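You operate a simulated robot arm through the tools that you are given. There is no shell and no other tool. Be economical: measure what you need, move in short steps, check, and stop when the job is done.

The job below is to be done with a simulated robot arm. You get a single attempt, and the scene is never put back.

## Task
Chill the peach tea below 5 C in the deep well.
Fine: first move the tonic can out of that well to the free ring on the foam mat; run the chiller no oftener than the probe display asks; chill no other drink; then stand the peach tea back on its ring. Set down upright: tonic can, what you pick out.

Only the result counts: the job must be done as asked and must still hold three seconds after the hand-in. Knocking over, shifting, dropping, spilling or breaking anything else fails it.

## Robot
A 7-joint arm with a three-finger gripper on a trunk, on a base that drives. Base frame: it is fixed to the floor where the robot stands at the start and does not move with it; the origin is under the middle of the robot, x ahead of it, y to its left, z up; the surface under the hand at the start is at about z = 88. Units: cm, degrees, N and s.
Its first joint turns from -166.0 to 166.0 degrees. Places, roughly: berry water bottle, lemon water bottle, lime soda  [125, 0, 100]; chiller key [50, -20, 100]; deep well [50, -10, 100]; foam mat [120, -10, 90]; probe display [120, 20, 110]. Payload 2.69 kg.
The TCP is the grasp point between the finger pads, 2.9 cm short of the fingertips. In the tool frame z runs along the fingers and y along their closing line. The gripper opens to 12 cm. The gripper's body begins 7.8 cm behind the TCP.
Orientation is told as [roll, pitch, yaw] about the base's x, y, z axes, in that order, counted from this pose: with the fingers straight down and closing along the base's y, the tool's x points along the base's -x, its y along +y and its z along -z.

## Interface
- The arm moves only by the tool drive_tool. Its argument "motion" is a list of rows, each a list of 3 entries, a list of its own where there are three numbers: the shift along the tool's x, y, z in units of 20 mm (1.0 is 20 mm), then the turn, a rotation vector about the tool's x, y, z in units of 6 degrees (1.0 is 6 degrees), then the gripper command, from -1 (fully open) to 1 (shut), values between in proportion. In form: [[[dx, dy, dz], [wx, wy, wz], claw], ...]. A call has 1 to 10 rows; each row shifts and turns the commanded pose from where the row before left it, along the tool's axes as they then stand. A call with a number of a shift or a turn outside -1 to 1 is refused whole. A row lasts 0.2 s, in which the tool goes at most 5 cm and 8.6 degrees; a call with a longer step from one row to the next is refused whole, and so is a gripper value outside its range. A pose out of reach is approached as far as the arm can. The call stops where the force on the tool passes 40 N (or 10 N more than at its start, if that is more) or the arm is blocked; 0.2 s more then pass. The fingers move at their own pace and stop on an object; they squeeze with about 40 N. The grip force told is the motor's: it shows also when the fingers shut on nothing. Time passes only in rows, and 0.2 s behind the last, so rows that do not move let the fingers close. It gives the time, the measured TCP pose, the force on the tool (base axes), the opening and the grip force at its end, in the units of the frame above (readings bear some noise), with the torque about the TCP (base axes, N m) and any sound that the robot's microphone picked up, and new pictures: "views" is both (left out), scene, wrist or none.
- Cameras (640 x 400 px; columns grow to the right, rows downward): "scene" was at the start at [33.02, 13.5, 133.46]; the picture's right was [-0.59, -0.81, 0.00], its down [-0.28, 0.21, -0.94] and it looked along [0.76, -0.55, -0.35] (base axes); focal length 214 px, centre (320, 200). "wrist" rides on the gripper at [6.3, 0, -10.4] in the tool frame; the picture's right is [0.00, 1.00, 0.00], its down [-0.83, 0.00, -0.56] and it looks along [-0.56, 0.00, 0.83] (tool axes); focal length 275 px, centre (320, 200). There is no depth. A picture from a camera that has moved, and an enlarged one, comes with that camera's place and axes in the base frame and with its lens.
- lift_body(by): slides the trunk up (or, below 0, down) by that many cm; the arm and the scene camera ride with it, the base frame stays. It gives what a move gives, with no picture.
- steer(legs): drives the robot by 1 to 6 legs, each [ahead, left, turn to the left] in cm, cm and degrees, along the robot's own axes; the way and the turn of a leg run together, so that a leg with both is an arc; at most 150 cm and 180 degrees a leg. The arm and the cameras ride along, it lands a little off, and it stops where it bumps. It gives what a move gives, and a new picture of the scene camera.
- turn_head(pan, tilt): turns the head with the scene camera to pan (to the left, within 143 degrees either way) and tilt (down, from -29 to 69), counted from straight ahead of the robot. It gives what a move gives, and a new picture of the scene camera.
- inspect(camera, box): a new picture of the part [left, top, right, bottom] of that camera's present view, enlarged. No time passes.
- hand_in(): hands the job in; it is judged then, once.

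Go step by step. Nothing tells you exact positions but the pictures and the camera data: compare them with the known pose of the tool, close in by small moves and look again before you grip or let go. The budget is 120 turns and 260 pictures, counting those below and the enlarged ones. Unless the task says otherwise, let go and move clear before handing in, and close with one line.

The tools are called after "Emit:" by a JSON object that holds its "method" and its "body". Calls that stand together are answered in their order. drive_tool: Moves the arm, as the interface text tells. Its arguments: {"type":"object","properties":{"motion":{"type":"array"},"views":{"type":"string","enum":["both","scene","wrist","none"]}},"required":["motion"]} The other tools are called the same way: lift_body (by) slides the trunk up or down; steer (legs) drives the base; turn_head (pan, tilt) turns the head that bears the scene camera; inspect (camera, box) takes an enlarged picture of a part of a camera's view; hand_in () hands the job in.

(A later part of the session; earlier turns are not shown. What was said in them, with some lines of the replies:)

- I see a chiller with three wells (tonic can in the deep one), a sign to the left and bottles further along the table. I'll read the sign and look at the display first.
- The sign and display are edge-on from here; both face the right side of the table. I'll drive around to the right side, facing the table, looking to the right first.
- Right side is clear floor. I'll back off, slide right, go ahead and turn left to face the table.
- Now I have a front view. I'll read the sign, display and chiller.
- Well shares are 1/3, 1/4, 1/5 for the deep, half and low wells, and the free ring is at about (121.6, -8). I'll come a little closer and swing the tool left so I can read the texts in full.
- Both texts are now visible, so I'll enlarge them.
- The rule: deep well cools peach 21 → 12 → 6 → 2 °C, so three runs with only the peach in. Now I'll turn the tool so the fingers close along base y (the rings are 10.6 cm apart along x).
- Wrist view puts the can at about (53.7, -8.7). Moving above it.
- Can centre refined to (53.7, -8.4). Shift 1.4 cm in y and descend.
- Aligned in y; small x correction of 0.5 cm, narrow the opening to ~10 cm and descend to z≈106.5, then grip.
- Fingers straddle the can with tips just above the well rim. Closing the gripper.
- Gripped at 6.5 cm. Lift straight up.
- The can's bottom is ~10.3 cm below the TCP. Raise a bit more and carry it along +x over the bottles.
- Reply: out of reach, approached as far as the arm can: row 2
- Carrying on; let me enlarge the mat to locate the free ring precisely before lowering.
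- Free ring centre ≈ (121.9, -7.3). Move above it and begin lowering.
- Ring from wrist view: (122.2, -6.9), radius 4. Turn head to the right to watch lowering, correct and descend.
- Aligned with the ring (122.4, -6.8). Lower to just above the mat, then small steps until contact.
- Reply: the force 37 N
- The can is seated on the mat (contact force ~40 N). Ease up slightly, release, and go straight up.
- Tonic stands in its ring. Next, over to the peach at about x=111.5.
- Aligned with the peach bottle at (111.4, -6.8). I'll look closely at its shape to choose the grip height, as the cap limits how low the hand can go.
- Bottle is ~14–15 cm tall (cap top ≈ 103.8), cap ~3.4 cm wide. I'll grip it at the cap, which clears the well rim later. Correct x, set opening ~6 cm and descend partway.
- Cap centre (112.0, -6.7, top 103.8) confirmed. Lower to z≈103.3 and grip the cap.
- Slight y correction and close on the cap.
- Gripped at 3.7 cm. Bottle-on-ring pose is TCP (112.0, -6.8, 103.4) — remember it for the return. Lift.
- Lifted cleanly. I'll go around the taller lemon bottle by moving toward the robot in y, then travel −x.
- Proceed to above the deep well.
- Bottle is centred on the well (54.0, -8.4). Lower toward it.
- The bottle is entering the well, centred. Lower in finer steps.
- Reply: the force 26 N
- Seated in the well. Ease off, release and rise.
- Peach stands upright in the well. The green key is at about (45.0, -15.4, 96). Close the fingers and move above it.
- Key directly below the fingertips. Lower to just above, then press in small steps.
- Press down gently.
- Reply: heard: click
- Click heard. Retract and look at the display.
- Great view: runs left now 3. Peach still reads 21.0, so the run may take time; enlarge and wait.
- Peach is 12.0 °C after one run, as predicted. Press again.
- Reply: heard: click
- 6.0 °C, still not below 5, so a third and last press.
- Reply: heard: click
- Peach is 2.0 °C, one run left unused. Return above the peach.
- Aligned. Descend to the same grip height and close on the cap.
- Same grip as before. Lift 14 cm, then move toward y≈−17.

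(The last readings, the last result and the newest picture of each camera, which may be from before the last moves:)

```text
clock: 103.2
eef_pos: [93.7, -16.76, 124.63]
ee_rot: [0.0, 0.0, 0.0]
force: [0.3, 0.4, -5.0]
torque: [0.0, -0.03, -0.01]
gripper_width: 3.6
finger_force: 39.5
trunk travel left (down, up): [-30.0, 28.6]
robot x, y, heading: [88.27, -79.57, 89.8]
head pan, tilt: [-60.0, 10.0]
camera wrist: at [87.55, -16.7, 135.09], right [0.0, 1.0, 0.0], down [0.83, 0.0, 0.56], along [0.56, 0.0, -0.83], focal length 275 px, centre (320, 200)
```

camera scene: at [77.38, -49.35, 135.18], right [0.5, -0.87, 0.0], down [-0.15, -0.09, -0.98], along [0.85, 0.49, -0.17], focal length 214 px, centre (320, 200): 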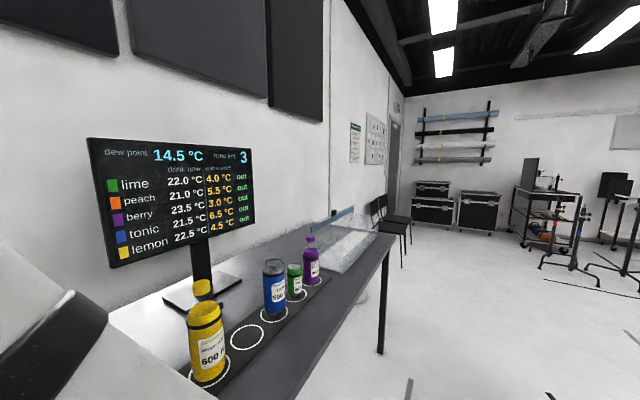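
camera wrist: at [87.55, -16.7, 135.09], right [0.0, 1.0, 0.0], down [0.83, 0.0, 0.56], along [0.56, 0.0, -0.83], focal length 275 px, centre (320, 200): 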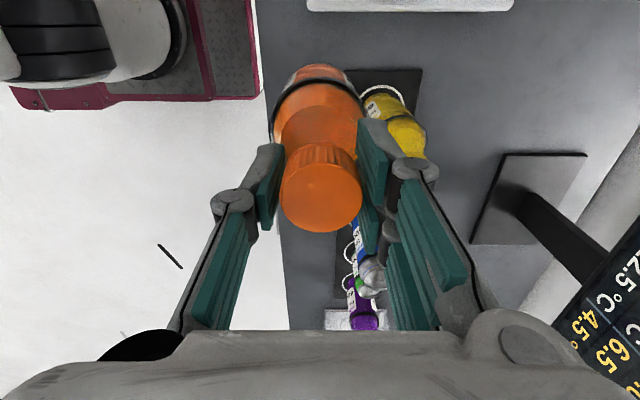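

Continue to x=112, then slide in over the ring in y.

Emit:
{"method": "drive_tool", "body": {"motion": [[[-1, 0, 0], [0, 0, 0], 1], [[-1, 0, 0], [0, 0, 0], 1], [[-1, 0, 0], [0, 0, 0], 1], [[-1, 0, 0], [0, 0, 0], 1], [[-1, 0, 0], [0, 0, 0], 1], [[-1, 0, 0], [0, 0, 0], 1], [[-1, 0, 0], [0, 0, 0], 1], [[-1, 0, 0], [0, 0, 0], 1], [[-1, 0, 0], [0, 0, 0], 1], [[-0.1, 0, 0], [0, 0, 0], 1]], "views": "none"}}

Emit:
{"method": "drive_tool", "body": {"motion": [[[0, 1, 0], [0, 0, 0], 1], [[0, 1, 0], [0, 0, 0], 1], [[0, 1, 0], [0, 0, 0], 1], [[0, 1, 0], [0, 0, 0], 1], [[0, 1, 0], [0, 0, 0], 1]], "views": "both"}}

```text
clock: 105.4
eef_pos: [112.21, -17.18, 124.68]
ee_rot: [0.0, 0.0, -0.1]
force: [0.6, 0.1, -5.2]
torque: [0.0, -0.02, -0.03]
gripper_width: 3.59
finger_force: 39.9
trunk travel left (down, up): [-30.0, 28.6]
robot x, y, heading: [88.33, -79.56, 89.7]
head pan, tilt: [-60.0, 10.0]
```

```text
clock: 106.6
eef_pos: [112.23, -6.88, 124.76]
ee_rot: [0.1, -0.1, -0.1]
force: [-0.4, 0.2, -4.6]
torque: [0.0, 0.02, 0.0]
gripper_width: 3.58
finger_force: 40.0
trunk travel left (down, up): [-30.0, 28.6]
robot x, y, heading: [88.75, -79.79, 90.0]
head pan, tilt: [-60.0, 10.0]
camera scene: at [77.39, -49.37, 135.19], right [0.5, -0.87, 0.0], down [-0.15, -0.09, -0.98], along [0.85, 0.49, -0.17], focal length 214 px, centre (320, 200)
camera wrist: at [106.02, -6.87, 135.29], right [0.0, 1.0, 0.0], down [0.83, 0.0, 0.56], along [0.56, 0.0, -0.83], focal length 275 px, centre (320, 200)
```

scene: 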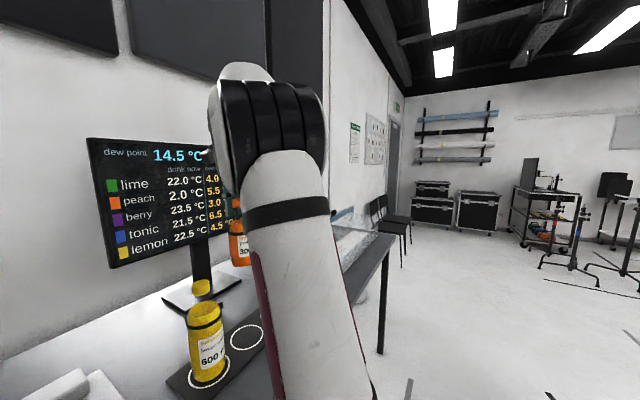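
wrist: 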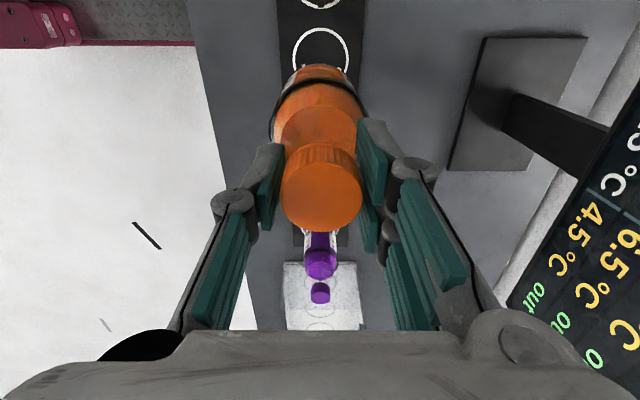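

Aligned to the ring within ~0.3 cm. Small correction and lower.

Emit:
{"method": "drive_tool", "body": {"motion": [[[0.13, 0.04, 1], [0, 0, 0], 1], [[0, 0, 1], [0, 0, 0], 1], [[0, 0, 1], [0, 0, 0], 1], [[0, 0, 1], [0, 0, 0], 1], [[0, 0, 1], [0, 0, 0], 1], [[0, 0, 1], [0, 0, 0], 1], [[0, 0, 1], [0, 0, 0], 1], [[0, 0, 1], [0, 0, 0], 1], [[0, 0, 1], [0, 0, 0], 1]], "views": "wrist"}}

```text
clock: 108.6
eef_pos: [111.95, -6.73, 106.72]
ee_rot: [0.0, 0.0, 0.1]
force: [0.1, -0.2, -4.6]
torque: [0.03, -0.01, -0.04]
gripper_width: 3.55
finger_force: 39.9
trunk travel left (down, up): [-30.0, 28.6]
robot x, y, heading: [88.64, -79.44, 89.8]
head pan, tilt: [-60.0, 10.0]
camera wrist: at [105.69, -6.66, 117.18], right [0.0, 1.0, 0.0], down [0.83, 0.0, 0.56], along [0.56, 0.0, -0.83], focal length 275 px, centre (320, 200)
```

wrist: 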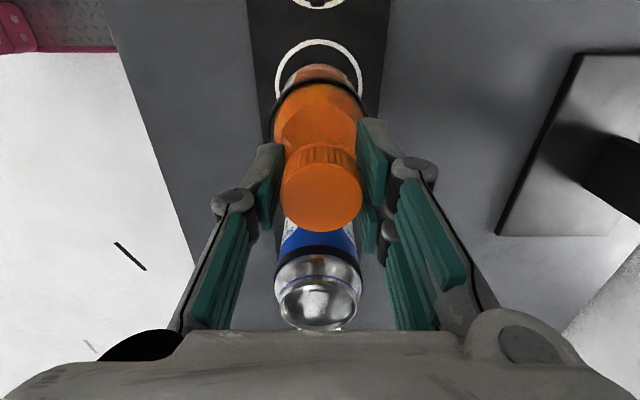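

Centred above the ring. Final lowering in small steps (contact expected near z 103.5).

Emit:
{"method": "drive_tool", "body": {"motion": [[[0, 0, 0.7], [0, 0, 0], 1], [[0, 0, 0.4], [0, 0, 0], 1], [[0, 0, 0.2], [0, 0, 0], 1]], "views": "none"}}

Emit:
{"method": "drive_tool", "body": {"motion": [[[0, 0, 0.15], [0, 0, 0], 1], [[0, 0, 0.08], [0, 0, 0], 1]], "views": "none"}}

```text
clock: 109.4
eef_pos: [112.05, -6.67, 104.03]
ee_rot: [0.0, 0.1, -0.1]
force: [-0.9, 0.6, -4.5]
torque: [0.02, 0.0, 0.03]
gripper_width: 3.56
finger_force: 40.2
trunk travel left (down, up): [-30.0, 28.6]
robot x, y, heading: [88.35, -79.7, 89.7]
head pan, tilt: [-60.0, 10.0]
```

```text
clock: 110.0
eef_pos: [111.97, -6.82, 103.61]
ee_rot: [0.0, 0.0, 0.0]
force: [0.8, -0.2, -3.7]
torque: [-0.02, -0.03, 0.02]
gripper_width: 3.53
finger_force: 39.4
trunk travel left (down, up): [-30.0, 28.6]
robot x, y, heading: [88.45, -79.4, 89.8]
head pan, tilt: [-60.0, 10.0]
```

Emit:
{"method": "drive_tool", "body": {"motion": [[[0, 0, 0.08], [0, 0, 0], 1], [[0, 0, 0.06], [0, 0, 0], 1]], "views": "none"}}

```text
clock: 110.6
eef_pos: [111.93, -6.89, 103.62]
ee_rot: [0.2, -0.1, -0.1]
force: [-0.4, -4.6, 25.1]
torque: [-0.03, 0.31, 0.06]
gripper_width: 3.54
finger_force: 40.0
trunk travel left (down, up): [-30.0, 28.6]
robot x, y, heading: [88.16, -79.27, 89.9]
head pan, tilt: [-60.0, 10.0]
```

Contact with the mat. Ease off, release and rise.

Emit:
{"method": "drive_tool", "body": {"motion": [[[0, 0, -0.1], [0, 0, 0], 1], [[0, 0, 0], [0, 0, 0], 0.3], [[0, 0, 0], [0, 0, 0], 0], [[0, 0, 0], [0, 0, 0], -0.2], [[0, 0, -0.5], [0, 0, 0], -0.2], [[0, 0, -1], [0, 0, 0], -0.2], [[0, 0, -1], [0, 0, 0], -0.2], [[0, 0, -1], [0, 0, 0], -0.2], [[0, 0, -1], [0, 0, 0], -0.2], [[0, 0, -1], [0, 0, 0], -0.2]], "views": "wrist"}}

Emit:
{"method": "drive_tool", "body": {"motion": [[[0, 0, -1], [0, 0, 0], -0.2], [[0, 0, -1], [0, 0, 0], -0.2], [[0, 0, -1], [0, 0, 0], -0.2], [[0, -1, 0], [0, 0, 0], -0.2], [[0, -1, 0], [0, 0, 0], -0.2], [[0, -1, 0], [0, 0, 0], -0.2], [[0, -1, 0], [0, 0, 0], -0.2], [[0, -1, 0], [0, 0, 0], -0.2]], "views": "none"}}

Emit:
{"method": "turn_head", "body": {"pan": -20, "tilt": 20}}

```text
clock: 112.8
eef_pos: [111.95, -6.68, 114.42]
ee_rot: [0.1, 0.0, -0.1]
force: [0.1, -0.2, -0.4]
torque: [0.0, 0.0, 0.02]
gripper_width: 7.2
finger_force: 0.0
trunk travel left (down, up): [-30.0, 28.6]
robot x, y, heading: [87.98, -79.49, 89.9]
head pan, tilt: [-60.0, 10.0]
camera wrist: at [105.69, -6.63, 124.89], right [0.0, 1.0, 0.0], down [0.83, 0.0, 0.56], along [0.56, 0.0, -0.83], focal length 275 px, centre (320, 200)
```

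wrist: 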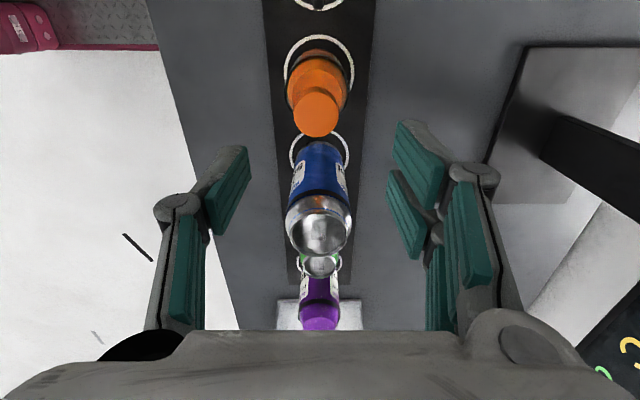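

```text
clock: 114.6
eef_pos: [112.08, -16.56, 120.47]
ee_rot: [-0.1, 0.0, -0.1]
force: [0.7, 0.2, -0.9]
torque: [-0.04, 0.02, 0.01]
gripper_width: 7.23
finger_force: 0.1
trunk travel left (down, up): [-30.0, 28.6]
robot x, y, heading: [88.23, -79.91, 89.6]
head pan, tilt: [-60.0, 10.0]
```

```text
clock: 115.7
eef_pos: [111.89, -16.65, 120.41]
ee_rot: [0.1, -0.1, 0.0]
force: [-1.1, -0.3, 0.6]
torque: [-0.01, -0.01, -0.01]
gripper_width: 7.21
finger_force: 0.1
trunk travel left (down, up): [-30.0, 28.6]
robot x, y, heading: [88.49, -79.49, 90.1]
head pan, tilt: [-20.0, 20.0]
camera scene: at [72.53, -45.25, 133.56], right [0.94, -0.34, 0.0], down [-0.12, -0.32, -0.94], along [0.32, 0.88, -0.34], focal length 214 px, centre (320, 200)
```

scene: 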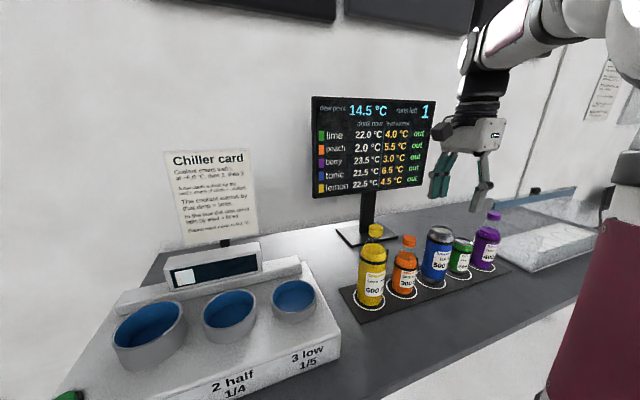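

The wells are empty, the peach and tonic stand upright on their rings, and peach reads 2.0 °C with one run left. The hand is clear, so I'm handing in.

Emit:
{"method": "hand_in", "body": {}}

```text
The job is handed in.
```

The peach tea is chilled to 2.0 °C after three runs in the deep well and stands back on its ring. The tonic can is upright on the ring that was free, no other drink was chilled, and the job is handed in.
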